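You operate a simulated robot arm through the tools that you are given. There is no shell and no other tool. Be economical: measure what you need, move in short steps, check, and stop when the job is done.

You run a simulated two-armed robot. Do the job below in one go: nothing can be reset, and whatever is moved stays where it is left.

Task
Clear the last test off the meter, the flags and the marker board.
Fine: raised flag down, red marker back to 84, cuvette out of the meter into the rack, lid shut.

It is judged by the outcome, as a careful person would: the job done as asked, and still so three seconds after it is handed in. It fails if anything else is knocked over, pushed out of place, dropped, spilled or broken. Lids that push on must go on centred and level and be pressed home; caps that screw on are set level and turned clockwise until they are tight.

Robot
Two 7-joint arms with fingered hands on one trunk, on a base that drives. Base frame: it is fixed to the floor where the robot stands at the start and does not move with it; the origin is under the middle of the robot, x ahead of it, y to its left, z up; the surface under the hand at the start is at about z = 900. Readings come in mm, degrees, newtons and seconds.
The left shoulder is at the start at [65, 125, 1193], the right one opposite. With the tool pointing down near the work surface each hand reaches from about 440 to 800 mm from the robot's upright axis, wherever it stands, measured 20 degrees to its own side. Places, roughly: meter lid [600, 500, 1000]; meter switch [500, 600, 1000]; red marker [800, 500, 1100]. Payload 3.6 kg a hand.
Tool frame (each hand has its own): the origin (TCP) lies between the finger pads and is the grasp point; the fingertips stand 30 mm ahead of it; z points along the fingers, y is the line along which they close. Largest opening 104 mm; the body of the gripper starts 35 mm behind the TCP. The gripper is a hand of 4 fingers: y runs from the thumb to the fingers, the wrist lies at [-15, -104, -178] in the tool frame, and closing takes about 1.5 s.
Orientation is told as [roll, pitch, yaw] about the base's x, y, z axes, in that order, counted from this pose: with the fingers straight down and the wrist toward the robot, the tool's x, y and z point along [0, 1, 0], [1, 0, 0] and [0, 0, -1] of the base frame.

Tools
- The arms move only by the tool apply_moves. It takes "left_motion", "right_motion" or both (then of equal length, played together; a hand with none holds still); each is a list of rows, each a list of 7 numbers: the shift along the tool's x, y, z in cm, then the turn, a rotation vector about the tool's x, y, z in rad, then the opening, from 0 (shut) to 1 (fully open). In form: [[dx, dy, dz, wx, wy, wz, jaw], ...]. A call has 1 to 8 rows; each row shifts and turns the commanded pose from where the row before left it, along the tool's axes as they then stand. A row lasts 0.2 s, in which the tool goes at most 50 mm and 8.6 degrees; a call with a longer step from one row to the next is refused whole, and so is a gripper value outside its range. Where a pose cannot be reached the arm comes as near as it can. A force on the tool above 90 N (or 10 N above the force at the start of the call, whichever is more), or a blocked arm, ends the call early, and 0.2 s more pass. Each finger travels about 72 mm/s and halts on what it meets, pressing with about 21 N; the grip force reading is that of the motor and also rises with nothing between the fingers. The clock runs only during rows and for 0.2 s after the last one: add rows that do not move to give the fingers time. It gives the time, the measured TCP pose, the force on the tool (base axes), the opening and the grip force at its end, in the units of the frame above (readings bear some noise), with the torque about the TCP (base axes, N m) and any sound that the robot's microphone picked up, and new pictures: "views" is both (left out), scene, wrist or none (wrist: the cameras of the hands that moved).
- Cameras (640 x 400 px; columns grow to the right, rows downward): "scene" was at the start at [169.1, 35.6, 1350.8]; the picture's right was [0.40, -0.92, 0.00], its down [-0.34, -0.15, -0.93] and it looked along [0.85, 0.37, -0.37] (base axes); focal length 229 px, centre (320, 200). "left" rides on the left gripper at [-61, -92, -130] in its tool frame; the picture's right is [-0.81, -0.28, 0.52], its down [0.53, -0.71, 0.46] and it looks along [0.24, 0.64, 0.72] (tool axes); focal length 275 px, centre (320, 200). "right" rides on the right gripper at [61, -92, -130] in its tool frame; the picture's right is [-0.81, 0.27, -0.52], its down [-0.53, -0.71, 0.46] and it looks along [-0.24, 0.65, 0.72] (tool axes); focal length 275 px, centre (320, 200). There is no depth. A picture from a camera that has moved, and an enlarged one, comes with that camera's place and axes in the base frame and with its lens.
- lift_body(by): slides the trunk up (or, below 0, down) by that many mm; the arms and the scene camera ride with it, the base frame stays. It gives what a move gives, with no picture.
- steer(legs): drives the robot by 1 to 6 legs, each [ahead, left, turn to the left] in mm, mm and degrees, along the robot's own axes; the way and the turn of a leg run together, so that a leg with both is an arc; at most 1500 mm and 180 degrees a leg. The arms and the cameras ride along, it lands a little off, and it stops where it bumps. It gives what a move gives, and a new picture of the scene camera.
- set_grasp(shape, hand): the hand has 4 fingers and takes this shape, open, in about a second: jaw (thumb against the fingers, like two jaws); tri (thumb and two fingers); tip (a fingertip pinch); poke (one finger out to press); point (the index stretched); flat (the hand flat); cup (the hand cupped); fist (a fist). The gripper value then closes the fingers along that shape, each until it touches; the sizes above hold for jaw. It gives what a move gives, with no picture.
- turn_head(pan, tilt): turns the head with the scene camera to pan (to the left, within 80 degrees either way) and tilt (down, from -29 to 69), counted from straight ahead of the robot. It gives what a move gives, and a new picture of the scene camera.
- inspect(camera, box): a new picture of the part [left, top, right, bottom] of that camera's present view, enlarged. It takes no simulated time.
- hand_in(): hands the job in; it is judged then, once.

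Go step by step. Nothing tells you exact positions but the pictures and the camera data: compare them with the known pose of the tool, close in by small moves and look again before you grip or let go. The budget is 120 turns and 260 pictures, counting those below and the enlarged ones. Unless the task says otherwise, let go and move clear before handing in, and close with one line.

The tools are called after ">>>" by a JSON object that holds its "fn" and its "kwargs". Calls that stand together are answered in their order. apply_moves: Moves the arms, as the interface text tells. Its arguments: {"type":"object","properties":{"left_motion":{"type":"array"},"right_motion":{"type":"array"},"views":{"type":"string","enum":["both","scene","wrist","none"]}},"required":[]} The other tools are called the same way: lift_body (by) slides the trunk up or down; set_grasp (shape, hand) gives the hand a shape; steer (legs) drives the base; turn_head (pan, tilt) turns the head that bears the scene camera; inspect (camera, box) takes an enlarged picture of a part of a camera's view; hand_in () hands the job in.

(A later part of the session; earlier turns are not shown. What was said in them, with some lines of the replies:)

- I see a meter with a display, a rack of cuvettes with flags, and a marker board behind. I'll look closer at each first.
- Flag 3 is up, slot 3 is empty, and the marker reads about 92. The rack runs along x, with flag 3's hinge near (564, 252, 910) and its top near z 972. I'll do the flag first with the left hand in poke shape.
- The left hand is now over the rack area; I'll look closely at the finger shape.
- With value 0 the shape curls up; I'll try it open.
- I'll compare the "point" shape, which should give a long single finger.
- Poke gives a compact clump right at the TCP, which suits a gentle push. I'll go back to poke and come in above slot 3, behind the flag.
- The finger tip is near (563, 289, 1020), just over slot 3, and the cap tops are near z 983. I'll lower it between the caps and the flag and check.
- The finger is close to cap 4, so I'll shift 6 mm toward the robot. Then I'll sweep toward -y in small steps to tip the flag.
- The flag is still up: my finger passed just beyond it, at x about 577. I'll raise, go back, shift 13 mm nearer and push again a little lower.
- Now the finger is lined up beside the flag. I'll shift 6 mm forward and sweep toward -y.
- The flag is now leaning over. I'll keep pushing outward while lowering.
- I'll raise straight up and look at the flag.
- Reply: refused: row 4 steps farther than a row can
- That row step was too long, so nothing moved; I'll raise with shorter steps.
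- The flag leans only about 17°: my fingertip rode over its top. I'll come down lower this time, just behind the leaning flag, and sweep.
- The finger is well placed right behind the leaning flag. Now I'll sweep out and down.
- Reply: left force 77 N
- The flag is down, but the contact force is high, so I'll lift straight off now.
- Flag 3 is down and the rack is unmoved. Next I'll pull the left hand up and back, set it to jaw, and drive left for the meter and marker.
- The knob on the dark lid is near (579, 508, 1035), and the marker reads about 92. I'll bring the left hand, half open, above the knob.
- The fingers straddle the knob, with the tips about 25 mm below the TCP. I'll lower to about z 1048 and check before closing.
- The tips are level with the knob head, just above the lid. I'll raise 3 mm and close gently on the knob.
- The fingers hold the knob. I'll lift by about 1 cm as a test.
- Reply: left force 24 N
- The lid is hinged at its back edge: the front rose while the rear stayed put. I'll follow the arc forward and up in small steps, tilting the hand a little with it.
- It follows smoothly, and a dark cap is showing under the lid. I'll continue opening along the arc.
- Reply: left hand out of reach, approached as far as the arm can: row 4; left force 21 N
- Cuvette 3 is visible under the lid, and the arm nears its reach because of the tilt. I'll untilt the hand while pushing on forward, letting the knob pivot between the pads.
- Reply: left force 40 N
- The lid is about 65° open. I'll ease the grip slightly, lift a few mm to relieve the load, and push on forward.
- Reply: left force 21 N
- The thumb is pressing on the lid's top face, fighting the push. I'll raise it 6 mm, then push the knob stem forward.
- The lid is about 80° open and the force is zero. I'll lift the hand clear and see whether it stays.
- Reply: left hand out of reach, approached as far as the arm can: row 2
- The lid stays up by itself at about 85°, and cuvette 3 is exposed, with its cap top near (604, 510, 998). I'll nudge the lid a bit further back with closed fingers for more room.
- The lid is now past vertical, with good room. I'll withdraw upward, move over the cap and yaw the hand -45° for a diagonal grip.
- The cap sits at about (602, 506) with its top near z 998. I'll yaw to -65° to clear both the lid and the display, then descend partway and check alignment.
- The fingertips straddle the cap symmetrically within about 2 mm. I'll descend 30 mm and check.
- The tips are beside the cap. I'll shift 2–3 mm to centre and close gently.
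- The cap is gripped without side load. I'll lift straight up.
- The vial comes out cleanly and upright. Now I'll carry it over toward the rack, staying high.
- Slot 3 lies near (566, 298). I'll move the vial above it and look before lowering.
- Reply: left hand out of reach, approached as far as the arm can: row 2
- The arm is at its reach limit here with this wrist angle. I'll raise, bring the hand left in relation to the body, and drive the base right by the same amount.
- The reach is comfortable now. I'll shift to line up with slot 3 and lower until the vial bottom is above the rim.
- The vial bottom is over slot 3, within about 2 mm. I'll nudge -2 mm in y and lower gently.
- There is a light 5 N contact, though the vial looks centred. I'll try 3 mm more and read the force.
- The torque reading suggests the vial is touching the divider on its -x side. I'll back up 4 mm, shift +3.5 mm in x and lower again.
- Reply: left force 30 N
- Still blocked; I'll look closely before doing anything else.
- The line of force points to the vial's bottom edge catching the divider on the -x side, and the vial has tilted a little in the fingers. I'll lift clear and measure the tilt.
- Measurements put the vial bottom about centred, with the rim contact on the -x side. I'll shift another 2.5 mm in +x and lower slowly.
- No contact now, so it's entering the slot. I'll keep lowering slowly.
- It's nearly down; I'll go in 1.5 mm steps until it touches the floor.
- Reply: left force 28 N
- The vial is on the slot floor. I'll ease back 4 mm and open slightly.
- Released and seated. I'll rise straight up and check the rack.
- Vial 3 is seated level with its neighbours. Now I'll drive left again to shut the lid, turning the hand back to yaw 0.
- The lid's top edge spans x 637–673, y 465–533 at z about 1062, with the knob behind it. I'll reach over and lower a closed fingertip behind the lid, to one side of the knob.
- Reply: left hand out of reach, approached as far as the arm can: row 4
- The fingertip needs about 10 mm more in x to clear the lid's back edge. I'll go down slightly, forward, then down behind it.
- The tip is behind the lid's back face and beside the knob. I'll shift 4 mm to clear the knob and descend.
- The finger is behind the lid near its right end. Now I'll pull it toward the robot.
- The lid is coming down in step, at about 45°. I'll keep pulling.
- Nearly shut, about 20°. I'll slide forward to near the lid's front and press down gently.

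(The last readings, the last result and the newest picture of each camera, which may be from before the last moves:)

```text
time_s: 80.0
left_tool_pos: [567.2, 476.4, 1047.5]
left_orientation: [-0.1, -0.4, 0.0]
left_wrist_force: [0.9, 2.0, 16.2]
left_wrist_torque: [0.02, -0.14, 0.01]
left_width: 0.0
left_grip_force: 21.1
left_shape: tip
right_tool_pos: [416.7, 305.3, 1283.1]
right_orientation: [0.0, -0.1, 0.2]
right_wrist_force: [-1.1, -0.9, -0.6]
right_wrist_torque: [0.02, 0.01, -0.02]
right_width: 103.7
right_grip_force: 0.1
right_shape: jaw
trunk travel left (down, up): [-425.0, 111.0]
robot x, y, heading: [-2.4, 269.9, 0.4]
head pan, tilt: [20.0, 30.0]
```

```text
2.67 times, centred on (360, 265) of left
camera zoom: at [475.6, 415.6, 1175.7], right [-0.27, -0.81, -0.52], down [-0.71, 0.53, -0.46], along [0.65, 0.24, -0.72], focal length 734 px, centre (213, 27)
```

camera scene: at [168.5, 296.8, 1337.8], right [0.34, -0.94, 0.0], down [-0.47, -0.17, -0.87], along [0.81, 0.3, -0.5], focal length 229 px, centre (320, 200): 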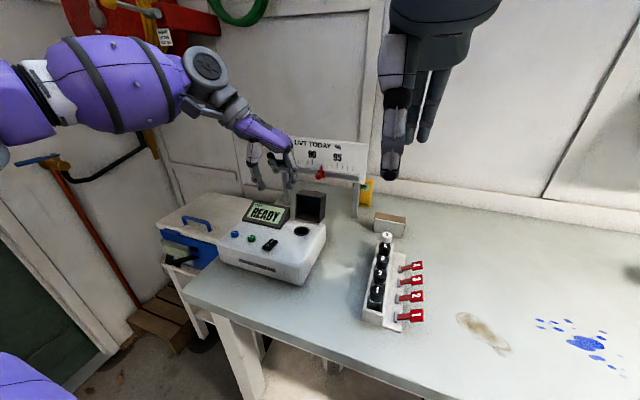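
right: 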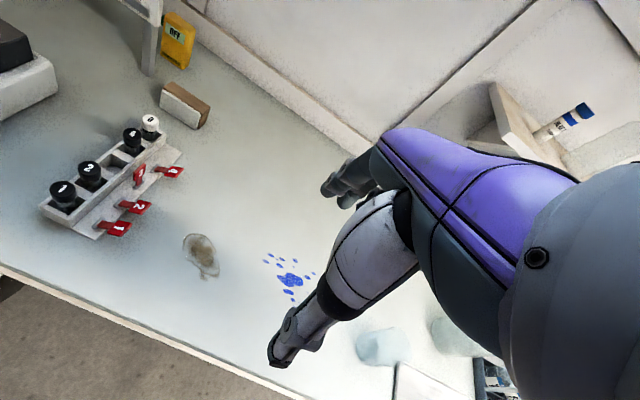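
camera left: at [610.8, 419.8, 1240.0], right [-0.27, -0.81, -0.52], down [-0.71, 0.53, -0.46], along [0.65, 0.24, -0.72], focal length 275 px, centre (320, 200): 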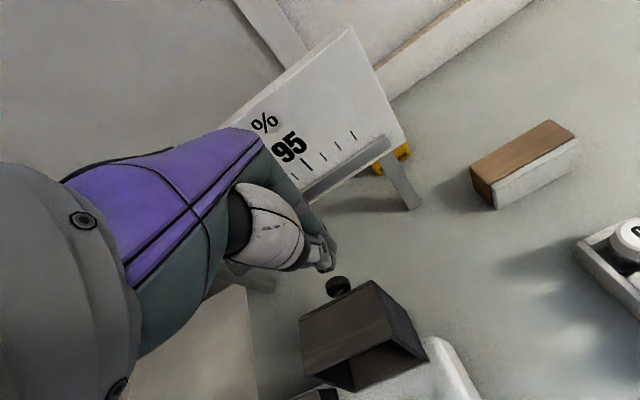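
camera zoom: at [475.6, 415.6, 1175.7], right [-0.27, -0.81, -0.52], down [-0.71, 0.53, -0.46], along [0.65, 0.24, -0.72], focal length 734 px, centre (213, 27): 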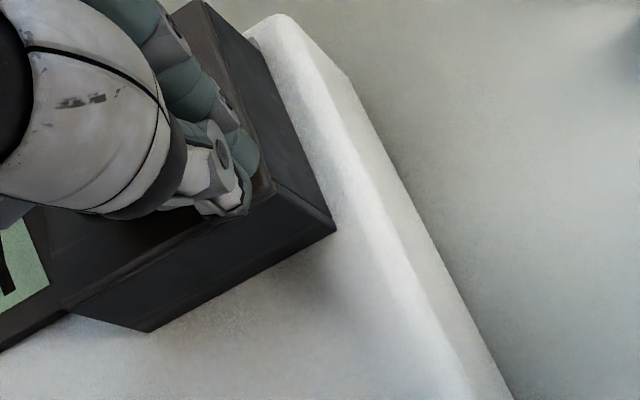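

The lid reads shut, with 16 N against it. I'll press 2 mm more, then lift clear and look.

>>> {"fn": "apply_moves", "kwargs": {"left_motion": [[0, 0, 0.2, 0, 0, 0, 0], [0, 0, 0, 0, 0, 0, 0], [0, 0, -2, 0, 0, 0, 0], [0, 0, -4, 0, 0, 0, 0], [1, -4, -2, 0, 0, 0, 0], [1, -4, 0, 0, 0, 0, 0], [0, 0, 0, 0, 0, 0, 0]], "views": "none"}}

>>> {"fn": "inspect", "kwargs": {"camera": "scene", "box": [230, 120, 380, 250]}}

>>> {"fn": "inspect", "kwargs": {"camera": "right", "box": [60, 0, 300, 200]}}

```text
time_s: 81.6
left_tool_pos: [488.7, 495.9, 1120.9]
left_orientation: [0.0, 0.0, 0.0]
left_wrist_force: [0.5, -0.3, -0.3]
left_wrist_torque: [0.0, 0.01, 0.01]
left_width: 0.0
left_grip_force: 21.3
left_shape: tip
right_tool_pos: [418.1, 304.7, 1281.7]
right_orientation: [0.0, 0.0, 0.2]
right_wrist_force: [0.0, -0.6, 0.2]
right_wrist_torque: [0.02, -0.01, 0.02]
right_width: 103.7
right_grip_force: 0.1
right_shape: jaw
trunk travel left (down, up): [-425.0, 111.0]
robot x, y, heading: [-2.2, 267.5, -0.1]
head pan, tilt: [20.0, 30.0]
```

```text
3.08 times, centred on (305, 185) of scene
camera zoom: at [169.2, 296.3, 1337.7], right [0.34, -0.94, 0.0], down [-0.47, -0.17, -0.87], along [0.81, 0.3, -0.5], focal length 705 px, centre (366, 246)
```

zoom: 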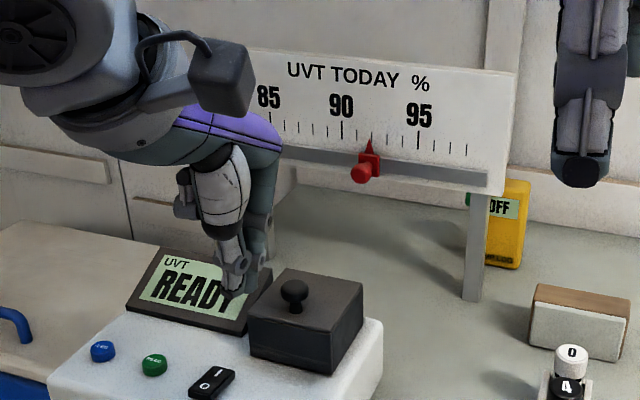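

```text
2.00 times, centred on (180, 100) of right
camera zoom: at [325.9, 364.5, 1412.9], right [0.28, -0.81, 0.52], down [-0.71, -0.53, -0.46], along [0.65, -0.24, -0.72], focal length 551 px, centre (600, 400)
```

zoom: 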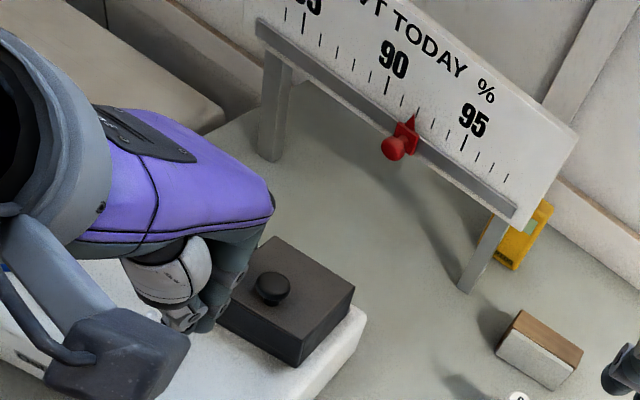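

The lid is shut. Now the marker: its knob is near (774, 522, 1050), the board face is near x 813, and one unit is about 16.7 mm, so 84 lies near y 660. I'll use a closed jaw hand tilted forward and push it sideways.

>>> {"fn": "set_grasp", "kwargs": {"shape": "jaw", "hand": "left"}}

>>> {"fn": "apply_moves", "kwargs": {"left_motion": [[-1, 0, -2, -0.14, 0, 0, 0.5], [-1.5, 0, -2, -0.14, 0, 0, 0.2], [-1.5, 0, 0, -0.14, 0, 0, 0], [-1.5, 0, 0, -0.14, 0, 0, 0], [-1.5, 0, 0, -0.14, 0, 0, 0], [0, 0, 0, 0, 0, 0, 0], [0, 0, 0, 0, 0, 0, 0]], "views": "both"}}

>>> {"fn": "inspect", "kwargs": {"camera": "scene", "box": [230, 90, 390, 220]}}

```text
time_s: 82.5
left_tool_pos: [488.1, 496.6, 1121.2]
left_orientation: [0.0, 0.0, 0.1]
left_wrist_force: [0.3, 0.5, -0.8]
left_wrist_torque: [0.0, 0.01, -0.02]
left_width: 103.4
left_grip_force: 0.0
left_shape: jaw
right_tool_pos: [417.8, 305.3, 1282.5]
right_orientation: [0.1, 0.1, 0.2]
right_wrist_force: [1.0, 0.2, 0.6]
right_wrist_torque: [0.01, -0.01, 0.01]
right_width: 103.8
right_grip_force: 0.0
right_shape: jaw
trunk travel left (down, up): [-425.0, 111.0]
robot x, y, heading: [-3.8, 266.4, 0.2]
head pan, tilt: [20.0, 30.0]
```

```text
time_s: 84.1
left_tool_pos: [497.7, 426.2, 1162.7]
left_orientation: [0.1, -40.1, 0.0]
left_wrist_force: [0.2, 0.1, -0.1]
left_wrist_torque: [-0.02, -0.01, -0.03]
left_width: 0.0
left_grip_force: 21.0
left_shape: jaw
left hand out of reach, approached as far as the arm can: row 5
right_tool_pos: [417.4, 303.8, 1282.4]
right_orientation: [0.0, 0.1, 0.3]
right_wrist_force: [-0.2, -0.2, 0.0]
right_wrist_torque: [0.03, -0.01, 0.02]
right_width: 103.6
right_grip_force: 0.1
right_shape: jaw
trunk travel left (down, up): [-425.0, 111.0]
robot x, y, heading: [0.2, 267.3, 0.1]
head pan, tilt: [20.0, 30.0]
camera scene: at [168.7, 296.5, 1337.8], right [0.34, -0.94, 0.0], down [-0.47, -0.17, -0.87], along [0.81, 0.3, -0.5], focal length 229 px, centre (320, 200)
camera left: at [343.2, 364.2, 1203.2], right [0.12, -0.81, -0.57], down [-0.25, 0.53, -0.81], along [0.96, 0.24, -0.14], focal length 275 px, centre (320, 200)
```

scene: 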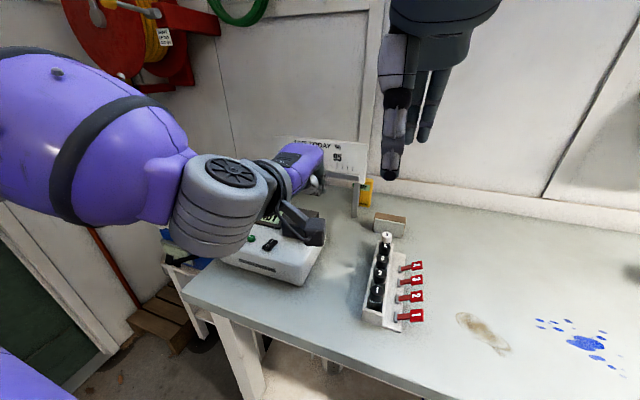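
left: 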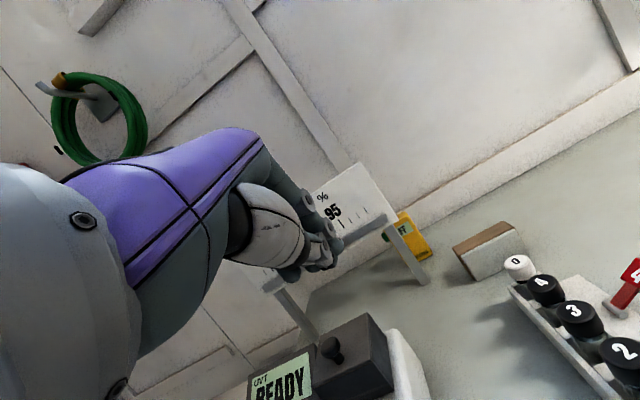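

```text
3.08 times, centred on (310, 155) of scene
camera zoom: at [168.7, 296.5, 1337.8], right [0.34, -0.94, 0.0], down [-0.47, -0.17, -0.87], along [0.81, 0.3, -0.5], focal length 705 px, centre (351, 338)
```

zoom: 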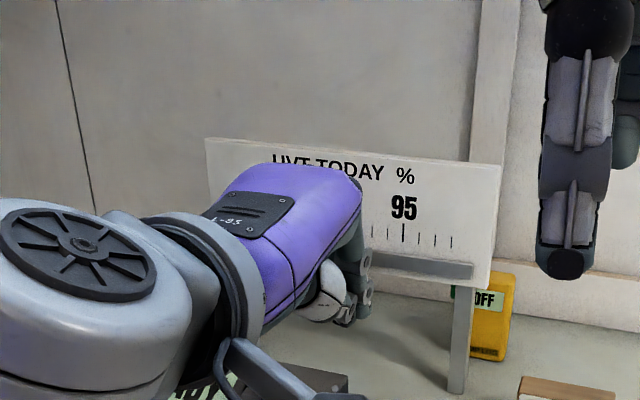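

I'll advance the tilted hand to the right of the marker knob, staying above the lid.

>>> {"fn": "apply_moves", "kwargs": {"left_motion": [[0.65, 2.5, 3.4, 0, 0, 0, 0], [0.65, 2.5, 3.4, 0, 0, 0, 0], [0.65, 2.3, 3.6, 0, 0, 0, 0], [0.65, 2.0, 3.8, 0, 0, 0, 0], [0.65, 1.9, 4, 0, 0, 0, 0], [0.65, 1.7, 4, 0, 0, 0, 0], [0, 0, 0, 0, 0, 0, 0]], "views": "wrist"}}

>>> {"fn": "inspect", "kwargs": {"camera": "scene", "box": [250, 110, 390, 230]}}

>>> {"fn": "inspect", "kwargs": {"camera": "right", "box": [130, 0, 330, 130]}}

```text
time_s: 85.7
left_tool_pos: [738.9, 464.1, 1077.8]
left_orientation: [-0.1, -40.2, 0.0]
left_wrist_force: [0.1, -0.3, -0.5]
left_wrist_torque: [0.0, -0.03, 0.01]
left_width: 0.1
left_grip_force: 20.4
left_shape: jaw
right_tool_pos: [417.1, 305.9, 1282.8]
right_orientation: [0.0, -0.1, 0.2]
right_wrist_force: [-0.4, 0.3, -0.2]
right_wrist_torque: [-0.01, 0.0, 0.0]
right_width: 103.7
right_grip_force: 0.1
right_shape: jaw
trunk travel left (down, up): [-425.0, 111.0]
robot x, y, heading: [-0.7, 268.2, 0.3]
head pan, tilt: [20.0, 30.0]
camera left: at [583.9, 403.9, 1117.5], right [0.12, -0.81, -0.57], down [-0.25, 0.53, -0.81], along [0.96, 0.24, -0.14], focal length 275 px, centre (320, 200)
```

left: 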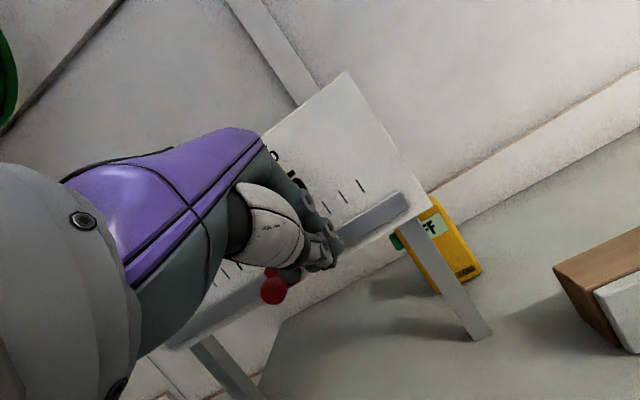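

```text
3.33 times, centred on (320, 170) of scene
camera zoom: at [167.7, 296.7, 1337.9], right [0.34, -0.94, 0.0], down [-0.47, -0.17, -0.87], along [0.81, 0.3, -0.5], focal length 764 px, centre (320, 300)
```

zoom: 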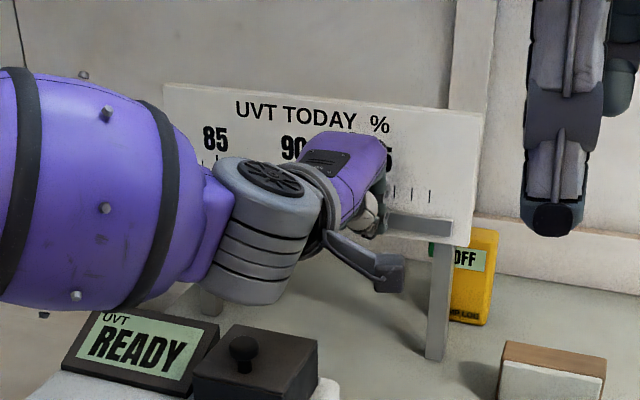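

```text
3.08 times, centred on (230, 65) of right
camera zoom: at [324.3, 364.9, 1413.3], right [0.28, -0.81, 0.52], down [-0.71, -0.53, -0.46], along [0.65, -0.24, -0.72], focal length 847 px, centre (597, 615)
```

zoom: 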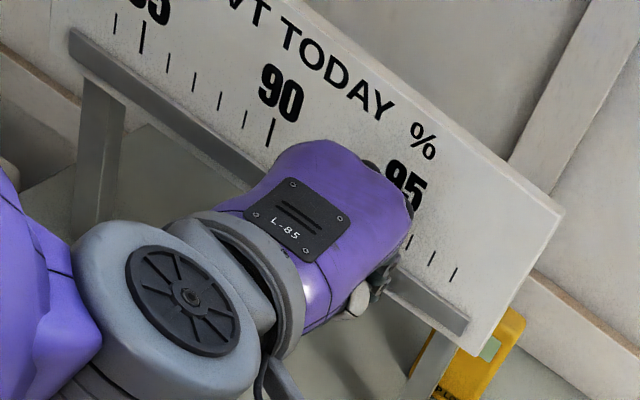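

The finger row spans roughly y 455–495, just to the right of the knob at y 524. I'll advance so the fingers reach knob depth.

>>> {"fn": "apply_moves", "kwargs": {"left_motion": [[-0.3, 0.64, 1.6, 0, 0, 0, 0], [0, 0.64, 1.6, 0, 0, 0, 0], [0, 0, 0, 0, 0, 0, 0]], "views": "none"}}

>>> {"fn": "inspect", "kwargs": {"camera": "left", "box": [200, 180, 420, 350]}}

>>> {"fn": "inspect", "kwargs": {"camera": "scene", "box": [270, 130, 360, 220]}}

```text
time_s: 86.5
left_tool_pos: [767.7, 462.3, 1061.2]
left_orientation: [0.1, -40.3, 0.0]
left_wrist_force: [-2.5, 0.0, 0.8]
left_wrist_torque: [-0.02, -0.03, 0.01]
left_width: 0.1
left_grip_force: 21.4
left_shape: jaw
right_tool_pos: [418.0, 303.8, 1283.8]
right_orientation: [0.0, -0.1, 0.2]
right_wrist_force: [0.5, -0.8, -1.0]
right_wrist_torque: [-0.01, 0.0, 0.01]
right_width: 103.6
right_grip_force: 0.1
right_shape: jaw
trunk travel left (down, up): [-425.0, 111.0]
robot x, y, heading: [-0.2, 267.2, 0.2]
head pan, tilt: [20.0, 30.0]
```

```text
2.35 times, centred on (310, 265) of left
camera zoom: at [614.3, 401.2, 1100.6], right [0.12, -0.81, -0.57], down [-0.25, 0.53, -0.81], along [0.96, 0.24, -0.14], focal length 648 px, centre (344, 47)
```

zoom: 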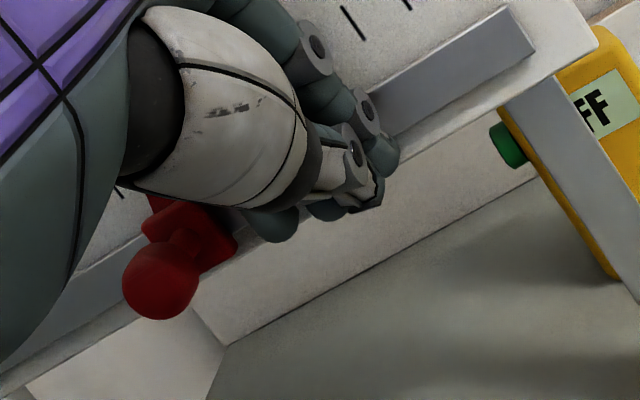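

```text
4.44 times, centred on (315, 175) of scene
camera zoom: at [168.1, 296.7, 1337.9], right [0.34, -0.94, 0.0], down [-0.47, -0.17, -0.87], along [0.81, 0.3, -0.5], focal length 1019 px, centre (342, 311)
```

zoom: 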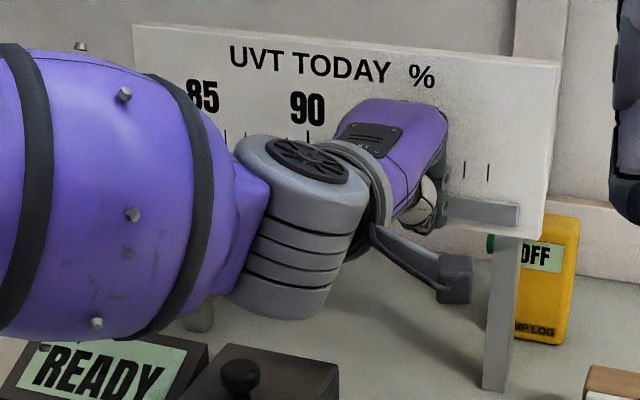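

The fingers sit right beside the slider. I'll back off 3 mm from the board and push left about 100 mm.

>>> {"fn": "apply_moves", "kwargs": {"left_motion": [[0, -0.2, -0.2, 0, 0, 0, 0], [1, 0, 0, 0, 0, 0, 0], [1.5, 0, 0, 0, 0, 0, 0], [1.5, 0, 0, 0, 0, 0, 0], [1.5, 0, 0, 0, 0, 0, 0], [1.5, 0, 0, 0, 0, 0, 0], [1.5, 0, 0, 0, 0, 0, 0], [0, 0, 0, 0, 0, 0, 0]], "views": "none"}}

>>> {"fn": "inspect", "kwargs": {"camera": "left", "box": [200, 150, 480, 350]}}

>>> {"fn": "inspect", "kwargs": {"camera": "scene", "box": [260, 110, 380, 220]}}

>>> {"fn": "inspect", "kwargs": {"camera": "right", "box": [110, 0, 310, 130]}}

```text
time_s: 88.3
left_tool_pos: [766.1, 546.7, 1061.1]
left_orientation: [0.1, -40.1, 0.0]
left_wrist_force: [-1.5, -1.0, 0.9]
left_wrist_torque: [0.01, -0.03, 0.0]
left_width: 0.0
left_grip_force: 21.0
left_shape: jaw
right_tool_pos: [417.2, 305.2, 1281.9]
right_orientation: [0.0, 0.0, 0.2]
right_wrist_force: [0.6, 0.6, 0.2]
right_wrist_torque: [-0.03, 0.0, 0.0]
right_width: 103.5
right_grip_force: 0.0
right_shape: jaw
trunk travel left (down, up): [-425.0, 111.0]
robot x, y, heading: [3.2, 268.5, 0.2]
head pan, tilt: [20.0, 30.0]
```

```text
2.00 times, centred on (340, 250) of left
camera zoom: at [611.8, 486.5, 1100.8], right [0.12, -0.81, -0.57], down [-0.25, 0.53, -0.81], along [0.96, 0.24, -0.14], focal length 551 px, centre (280, 100)
```

zoom: 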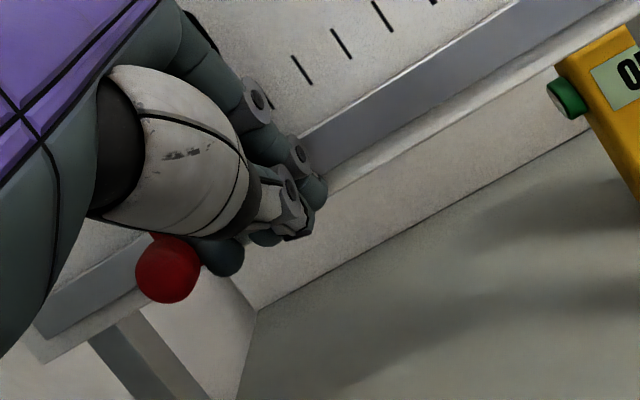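

```text
3.64 times, centred on (320, 165) of scene
camera zoom: at [168.2, 296.5, 1337.8], right [0.34, -0.94, 0.0], down [-0.47, -0.17, -0.87], along [0.81, 0.3, -0.5], focal length 834 px, centre (320, 327)
```

zoom: 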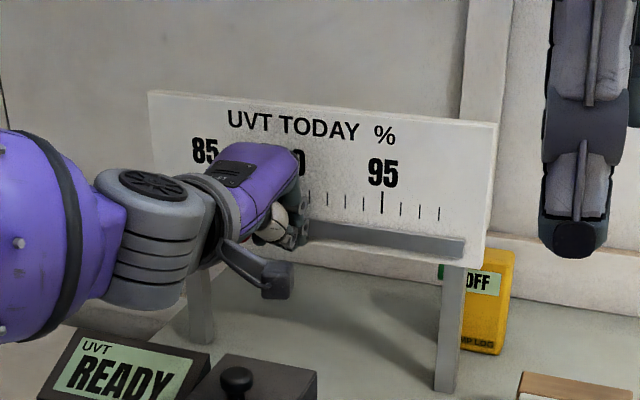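

```text
3.08 times, centred on (210, 65) of right
camera zoom: at [324.9, 364.6, 1413.1], right [0.28, -0.81, 0.52], down [-0.71, -0.53, -0.46], along [0.65, -0.24, -0.72], focal length 847 px, centre (658, 615)
```

zoom: 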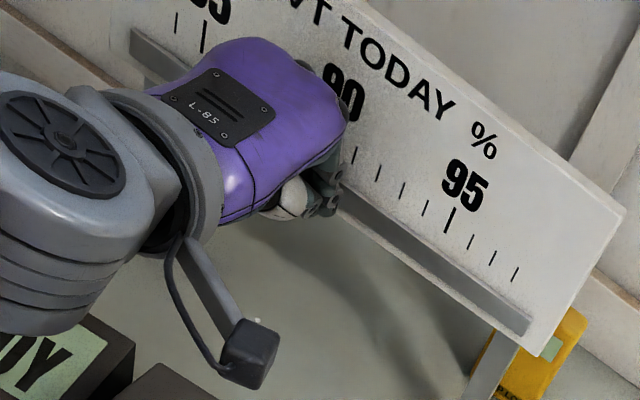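

The marker moves with the fingers, with the knob now near y 594. I'll push about 50 mm more, then back off to read the scale.

>>> {"fn": "apply_moves", "kwargs": {"left_motion": [[1.25, 0, 0, 0, 0, 0, 0], [1.25, 0, 0, 0, 0, 0, 0], [1.25, 0, 0, 0, 0, 0, 0], [1.25, 0, 0, 0, 0, 0, 0], [0, 0, 0, 0, 0, 0, 0], [-2, 0, 0, 0, 0, 0, 0], [-4, 0, 0, 0, 0, 0, 0], [-4.5, 0, 0, 0, 0, 0, 0]], "views": "none"}}

>>> {"fn": "apply_moves", "kwargs": {"left_motion": [[-4.5, 0, 0, 0, 0, 0, 0], [-4.5, 0, 0, 0, 0, 0, 0], [0, 0, 0, 0, 0, 0, 0]], "views": "none"}}

>>> {"fn": "inspect", "kwargs": {"camera": "scene", "box": [260, 120, 360, 200]}}

>>> {"fn": "inspect", "kwargs": {"camera": "right", "box": [110, 0, 270, 110]}}

```text
time_s: 90.1
left_tool_pos: [765.8, 491.9, 1061.2]
left_orientation: [0.2, -40.1, 0.1]
left_wrist_force: [-0.3, -1.2, -0.5]
left_wrist_torque: [0.02, 0.01, 0.01]
left_width: 0.0
left_grip_force: 21.0
left_shape: jaw
right_tool_pos: [416.7, 303.8, 1283.4]
right_orientation: [0.0, -0.1, 0.2]
right_wrist_force: [-0.4, 0.3, 0.1]
right_wrist_torque: [0.02, 0.0, 0.02]
right_width: 103.7
right_grip_force: 0.0
right_shape: jaw
trunk travel left (down, up): [-425.0, 111.0]
robot x, y, heading: [0.4, 269.0, 0.4]
head pan, tilt: [20.0, 30.0]
```

```text
time_s: 90.9
left_tool_pos: [755.5, 410.9, 1063.6]
left_orientation: [0.1, -40.1, 0.0]
left_wrist_force: [0.7, 0.2, 0.3]
left_wrist_torque: [0.0, -0.02, 0.01]
left_width: 0.0
left_grip_force: 20.9
left_shape: jaw
left hand out of reach, approached as far as the arm can: row 2
right_tool_pos: [418.5, 304.8, 1282.2]
right_orientation: [0.0, -0.1, 0.2]
right_wrist_force: [-0.4, -0.2, 0.9]
right_wrist_torque: [0.0, -0.05, 0.01]
right_width: 103.8
right_grip_force: 0.0
right_shape: jaw
trunk travel left (down, up): [-425.0, 111.0]
robot x, y, heading: [0.1, 269.1, 0.3]
head pan, tilt: [20.0, 30.0]
```

```text
5.00 times, centred on (310, 160) of scene
camera zoom: at [168.4, 296.6, 1337.8], right [0.34, -0.94, 0.0], down [-0.47, -0.17, -0.87], along [0.81, 0.3, -0.5], focal length 1146 px, centre (370, 400)
```

zoom: 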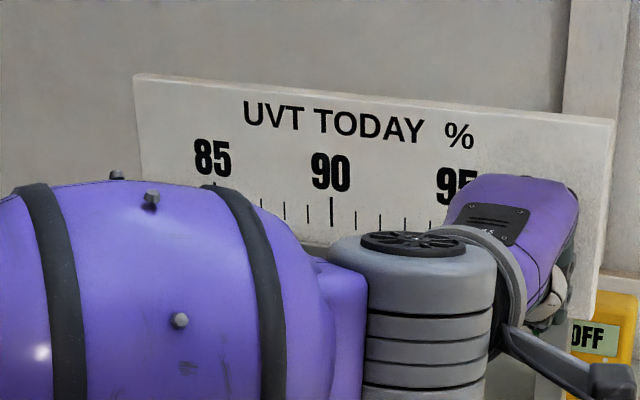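

```text
3.64 times, centred on (190, 55) of right
camera zoom: at [325.0, 364.7, 1413.1], right [0.28, -0.81, 0.52], down [-0.71, -0.53, -0.46], along [0.65, -0.24, -0.72], focal length 1001 px, centre (793, 727)
```

zoom: 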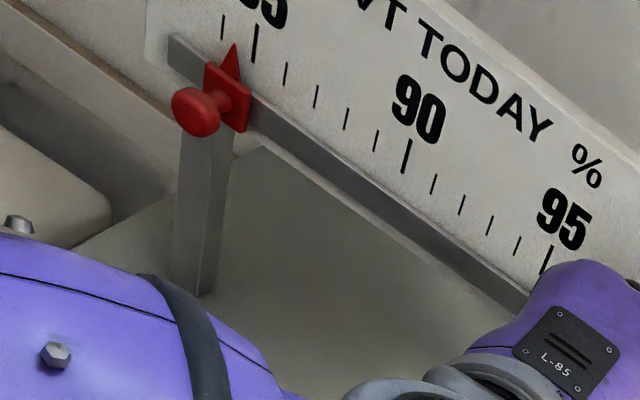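

The marker now reads close to 84.5; I'll zoom in for a precise reading.

>>> {"fn": "inspect", "kwargs": {"camera": "right", "box": [145, 0, 195, 32]}}

>>> {"fn": "apply_moves", "kwargs": {"left_motion": [[0, -3, -4, 0, 0, 0, 0], [0, -3, -4, 0, 0, 0, 0], [0, -3, -4, 0, 0, 0, 0], [0, -3, -4, 0, 0, 0, 0], [0, 0, 0, 0, 0, 0, 0]], "views": "none"}}

>>> {"fn": "inspect", "kwargs": {"camera": "scene", "box": [270, 120, 350, 200]}}

```text
12.50 times, centred on (170, 16) of right
camera zoom: at [325.0, 364.7, 1413.1], right [0.28, -0.81, 0.52], down [-0.71, -0.53, -0.46], along [0.65, -0.24, -0.72], focal length 3441 px, centre (2195, 2500)
```

zoom: 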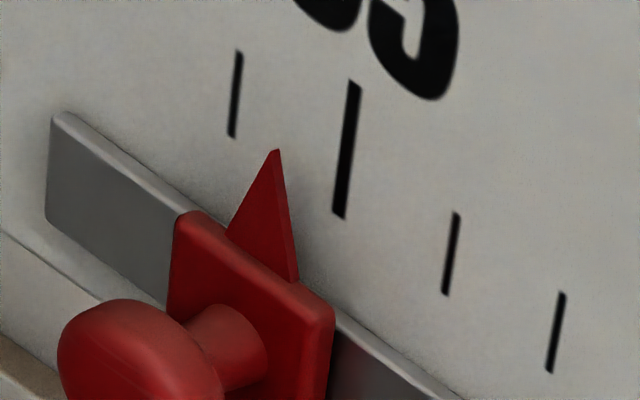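

```text
time_s: 92.1
left_tool_pos: [561.2, 411.0, 1109.3]
left_orientation: [-0.1, -40.2, 0.2]
left_wrist_force: [-0.2, 0.0, 0.5]
left_wrist_torque: [-0.03, 0.0, 0.0]
left_width: 0.1
left_grip_force: 21.2
left_shape: jaw
right_tool_pos: [419.2, 304.4, 1282.9]
right_orientation: [0.0, -0.1, 0.2]
right_wrist_force: [0.3, 1.2, -0.6]
right_wrist_torque: [0.01, 0.02, -0.02]
right_width: 103.8
right_grip_force: 0.1
right_shape: jaw
trunk travel left (down, up): [-425.0, 111.0]
robot x, y, heading: [-1.7, 263.6, 0.3]
head pan, tilt: [20.0, 30.0]
```

```text
5.00 times, centred on (310, 160) of scene
camera zoom: at [169.2, 296.6, 1337.7], right [0.34, -0.94, 0.0], down [-0.47, -0.17, -0.87], along [0.81, 0.3, -0.5], focal length 1146 px, centre (370, 400)
```

zoom: 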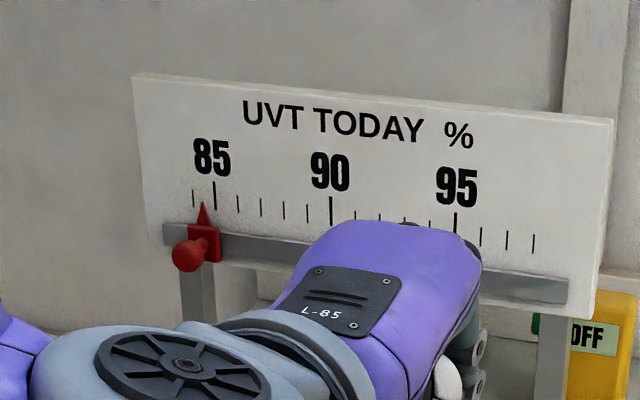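

Both views put the arrow at about 84.45, so it needs roughly 7–8 mm more. I'll return to the right side of the knob and nudge.

>>> {"fn": "apply_moves", "kwargs": {"left_motion": [[2.5, 2.1, 2.8, 0, 0, 0, 0], [2.5, 2.1, 2.8, 0, 0, 0, 0], [2.5, 2.1, 2.8, 0, 0, 0, 0], [2.5, 2.1, 2.8, 0, 0, 0, 0], [2.5, 2.1, 2.8, 0, 0, 0, 0], [2.4, 2.1, 2.8, 0, 0, 0, 0], [0, 0, 0, 0, 0, 0, 0]], "views": "none"}}

>>> {"fn": "inspect", "kwargs": {"camera": "left", "box": [200, 150, 480, 350]}}

```text
time_s: 93.7
left_tool_pos: [764.8, 560.8, 1062.5]
left_orientation: [0.0, -40.2, 0.0]
left_wrist_force: [0.0, 0.1, 0.7]
left_wrist_torque: [0.0, 0.02, -0.02]
left_width: 0.0
left_grip_force: 21.4
left_shape: jaw
right_tool_pos: [417.6, 304.4, 1283.7]
right_orientation: [-0.1, 0.0, 0.1]
right_wrist_force: [-0.5, 0.4, -0.5]
right_wrist_torque: [0.0, 0.0, 0.0]
right_width: 103.5
right_grip_force: 0.0
right_shape: jaw
trunk travel left (down, up): [-425.0, 111.0]
robot x, y, heading: [-2.1, 263.3, -0.0]
head pan, tilt: [20.0, 30.0]
```

```text
2.00 times, centred on (340, 250) of left
camera zoom: at [611.1, 499.1, 1101.8], right [0.12, -0.81, -0.57], down [-0.25, 0.53, -0.81], along [0.96, 0.24, -0.14], focal length 551 px, centre (280, 100)
```

zoom: 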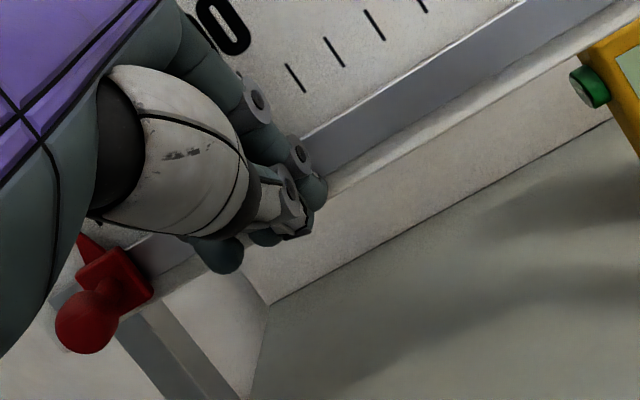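

>>> {"fn": "apply_moves", "kwargs": {"left_motion": [[1.5, 0, 0, 0, 0, 0, 0], [1.5, 0, 0, 0, 0, 0, 0], [0.8, 0, 0, 0, 0, 0, 0], [0.5, 0, 0, 0, 0, 0, 0], [0, 0, 0, 0, 0, 0, 0]], "views": "none"}}

>>> {"fn": "apply_moves", "kwargs": {"left_motion": [[-2, 0, 0, 0, 0, 0, 0], [-4, 0, 0, 0, 0, 0, 0], [-4, -2, -2, 0, 0, 0, 0], [-2, -3, -3.4, 0, 0, 0, 0], [0, -3, -3.9, 0, 0, 0, 0], [0, -3, -3.9, 0, 0, 0, 0], [0, -3, -3.9, 0, 0, 0, 0], [0, 0, 0, 0, 0, 0, 0]], "views": "none"}}

>>> {"fn": "inspect", "kwargs": {"camera": "right", "box": [145, 0, 195, 32]}}

>>> {"fn": "inspect", "kwargs": {"camera": "scene", "box": [270, 130, 330, 180]}}

```text
time_s: 94.9
left_tool_pos: [765.9, 603.2, 1061.3]
left_orientation: [0.1, -40.1, 0.1]
left_wrist_force: [-0.9, -0.8, 1.3]
left_wrist_torque: [0.0, 0.0, -0.01]
left_width: 0.1
left_grip_force: 21.2
left_shape: jaw
right_tool_pos: [418.2, 305.5, 1282.3]
right_orientation: [0.0, 0.0, 0.3]
right_wrist_force: [0.3, 0.1, 0.8]
right_wrist_torque: [-0.02, 0.01, 0.04]
right_width: 103.8
right_grip_force: 0.2
right_shape: jaw
trunk travel left (down, up): [-425.0, 111.0]
robot x, y, heading: [0.0, 262.2, 0.4]
head pan, tilt: [20.0, 30.0]
```

```text
time_s: 96.7
left_tool_pos: [545.0, 483.0, 1101.4]
left_orientation: [0.0, -40.1, 0.1]
left_wrist_force: [0.5, 0.7, -0.2]
left_wrist_torque: [0.03, 0.01, 0.0]
left_width: 0.0
left_grip_force: 21.1
left_shape: jaw
right_tool_pos: [418.1, 304.9, 1283.0]
right_orientation: [0.1, 0.0, 0.2]
right_wrist_force: [-0.6, -0.3, 0.4]
right_wrist_torque: [-0.01, -0.01, -0.02]
right_width: 103.8
right_grip_force: 0.0
right_shape: jaw
trunk travel left (down, up): [-425.0, 111.0]
robot x, y, heading: [1.0, 266.9, -0.1]
head pan, tilt: [20.0, 30.0]
```

```text
12.50 times, centred on (170, 16) of right
camera zoom: at [326.0, 364.7, 1412.8], right [0.28, -0.81, 0.52], down [-0.71, -0.53, -0.46], along [0.65, -0.24, -0.72], focal length 3441 px, centre (2195, 2500)
```

zoom: 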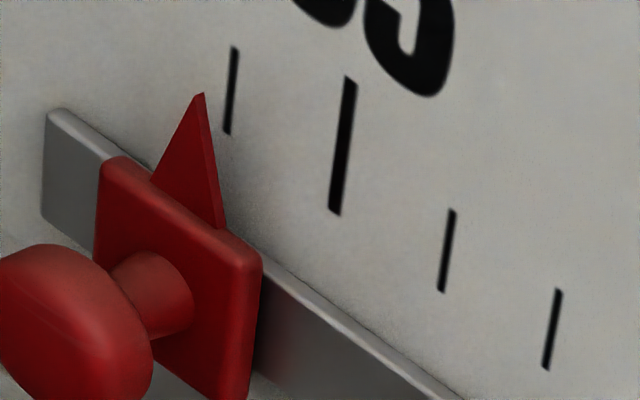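

```text
8.00 times, centred on (300, 155) of scene
camera zoom: at [169.3, 296.5, 1337.7], right [0.34, -0.94, 0.0], down [-0.47, -0.17, -0.87], along [0.81, 0.3, -0.5], focal length 1834 px, centre (480, 560)
```

zoom: 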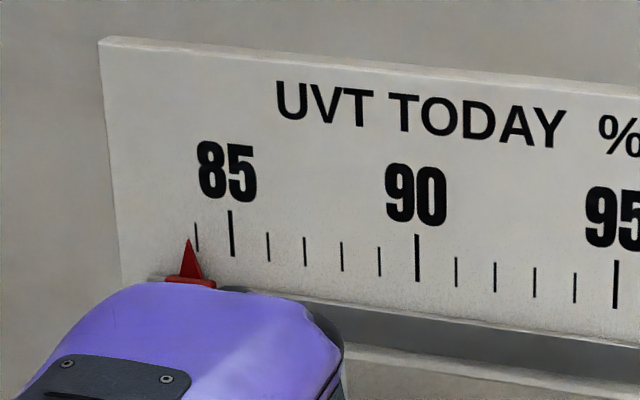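

The arrow now reads about 83.75–83.9, slightly past. To judge without parallax, I'll drive left so that the right wrist camera faces the 84 mark squarely.

>>> {"fn": "steer", "kwargs": {"legs": [[0, 290, 0]]}}

>>> {"fn": "inspect", "kwargs": {"camera": "right", "box": [220, 0, 420, 120]}}

>>> {"fn": "inspect", "kwargs": {"camera": "scene", "box": [330, 110, 450, 200]}}

```text
time_s: 99.8
left_tool_pos: [546.0, 772.2, 1100.6]
left_orientation: [0.0, -40.1, 0.1]
left_wrist_force: [-0.3, 0.5, -0.4]
left_wrist_torque: [0.01, 0.03, -0.03]
left_width: 0.0
left_grip_force: 21.0
left_shape: jaw
right_tool_pos: [417.7, 594.3, 1281.9]
right_orientation: [0.1, -0.1, 0.2]
right_wrist_force: [0.0, 0.1, -0.6]
right_wrist_torque: [-0.04, 0.0, 0.0]
right_width: 103.8
right_grip_force: 0.1
right_shape: jaw
trunk travel left (down, up): [-425.0, 111.0]
robot x, y, heading: [-0.8, 554.7, 0.4]
head pan, tilt: [20.0, 30.0]
camera scene: at [167.5, 585.4, 1337.8], right [0.35, -0.94, 0.0], down [-0.47, -0.17, -0.87], along [0.81, 0.3, -0.5], focal length 229 px, centre (320, 200)
```

scene: 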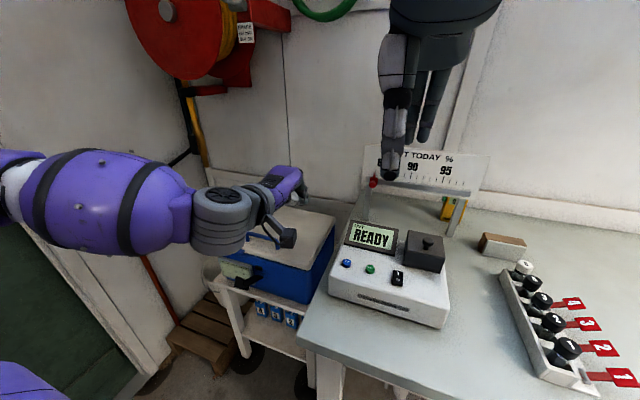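

```text
3.20 times, centred on (320, 60) of right
camera zoom: at [324.2, 653.7, 1413.1], right [0.28, -0.81, 0.52], down [-0.71, -0.54, -0.46], along [0.65, -0.24, -0.72], focal length 881 px, centre (320, 648)
```

zoom: 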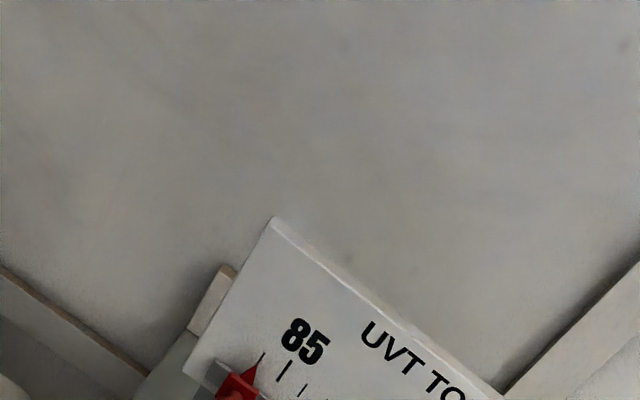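

```text
4.44 times, centred on (390, 155) of scene
camera zoom: at [167.5, 585.4, 1337.8], right [0.35, -0.94, 0.0], down [-0.47, -0.17, -0.87], along [0.81, 0.3, -0.5], focal length 1019 px, centre (9, 400)
```

zoom: 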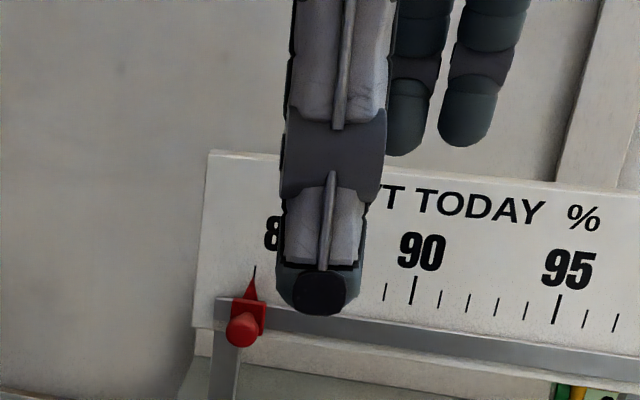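

Now both cameras face the mark nearly head-on; I'll zoom in.

>>> {"fn": "inspect", "kwargs": {"camera": "right", "box": [280, 95, 330, 127]}}

>>> {"fn": "inspect", "kwargs": {"camera": "scene", "box": [365, 155, 405, 185]}}

```text
12.50 times, centred on (305, 111) of right
camera zoom: at [324.2, 653.7, 1413.1], right [0.28, -0.81, 0.52], down [-0.71, -0.54, -0.46], along [0.65, -0.24, -0.72], focal length 3441 px, centre (508, 1312)
```

zoom: 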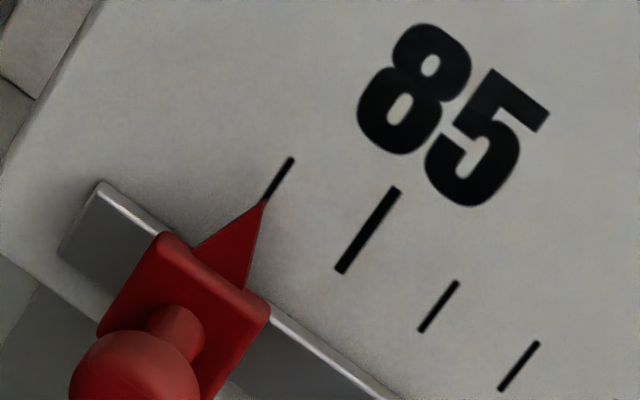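

```text
13.33 times, centred on (385, 170) of scene
camera zoom: at [167.5, 585.4, 1337.8], right [0.35, -0.94, 0.0], down [-0.47, -0.17, -0.87], along [0.81, 0.3, -0.5], focal length 3057 px, centre (-547, 600)
```

zoom: 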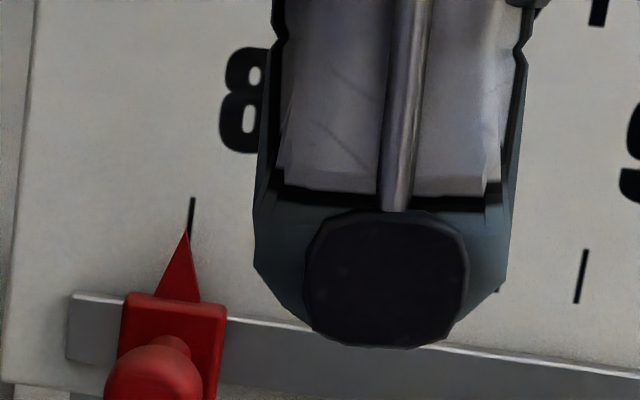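

The arrow sits on the 84 tick head-on. I'll take one last look at the meter and rack.

>>> {"fn": "inspect", "kwargs": {"camera": "scene", "box": [320, 200, 640, 400]}}

```text
2.00 times, centred on (480, 300) of scene
camera zoom: at [167.5, 585.4, 1337.8], right [0.35, -0.94, 0.0], down [-0.47, -0.17, -0.87], along [0.81, 0.3, -0.5], focal length 458 px, centre (0, 0)
```

zoom: 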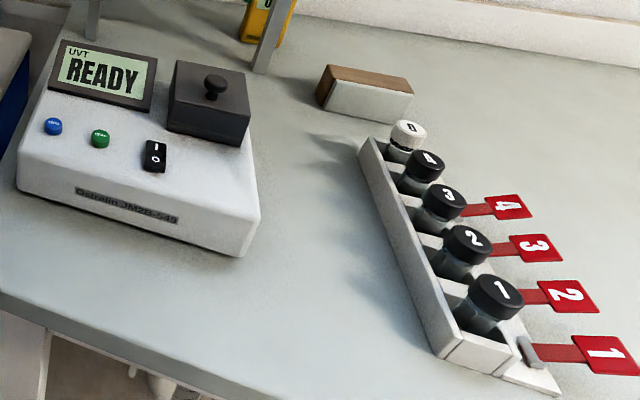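

All four parts are done, nothing else has moved, and both hands are clear, so I'm handing in.

>>> {"fn": "hand_in", "kwargs": {}}

```text
The job is handed in.
```

The last test is cleared: flag 3 is down, the red marker is on 84, cuvette 3 is out of the meter and in its rack slot, and the meter lid is shut.
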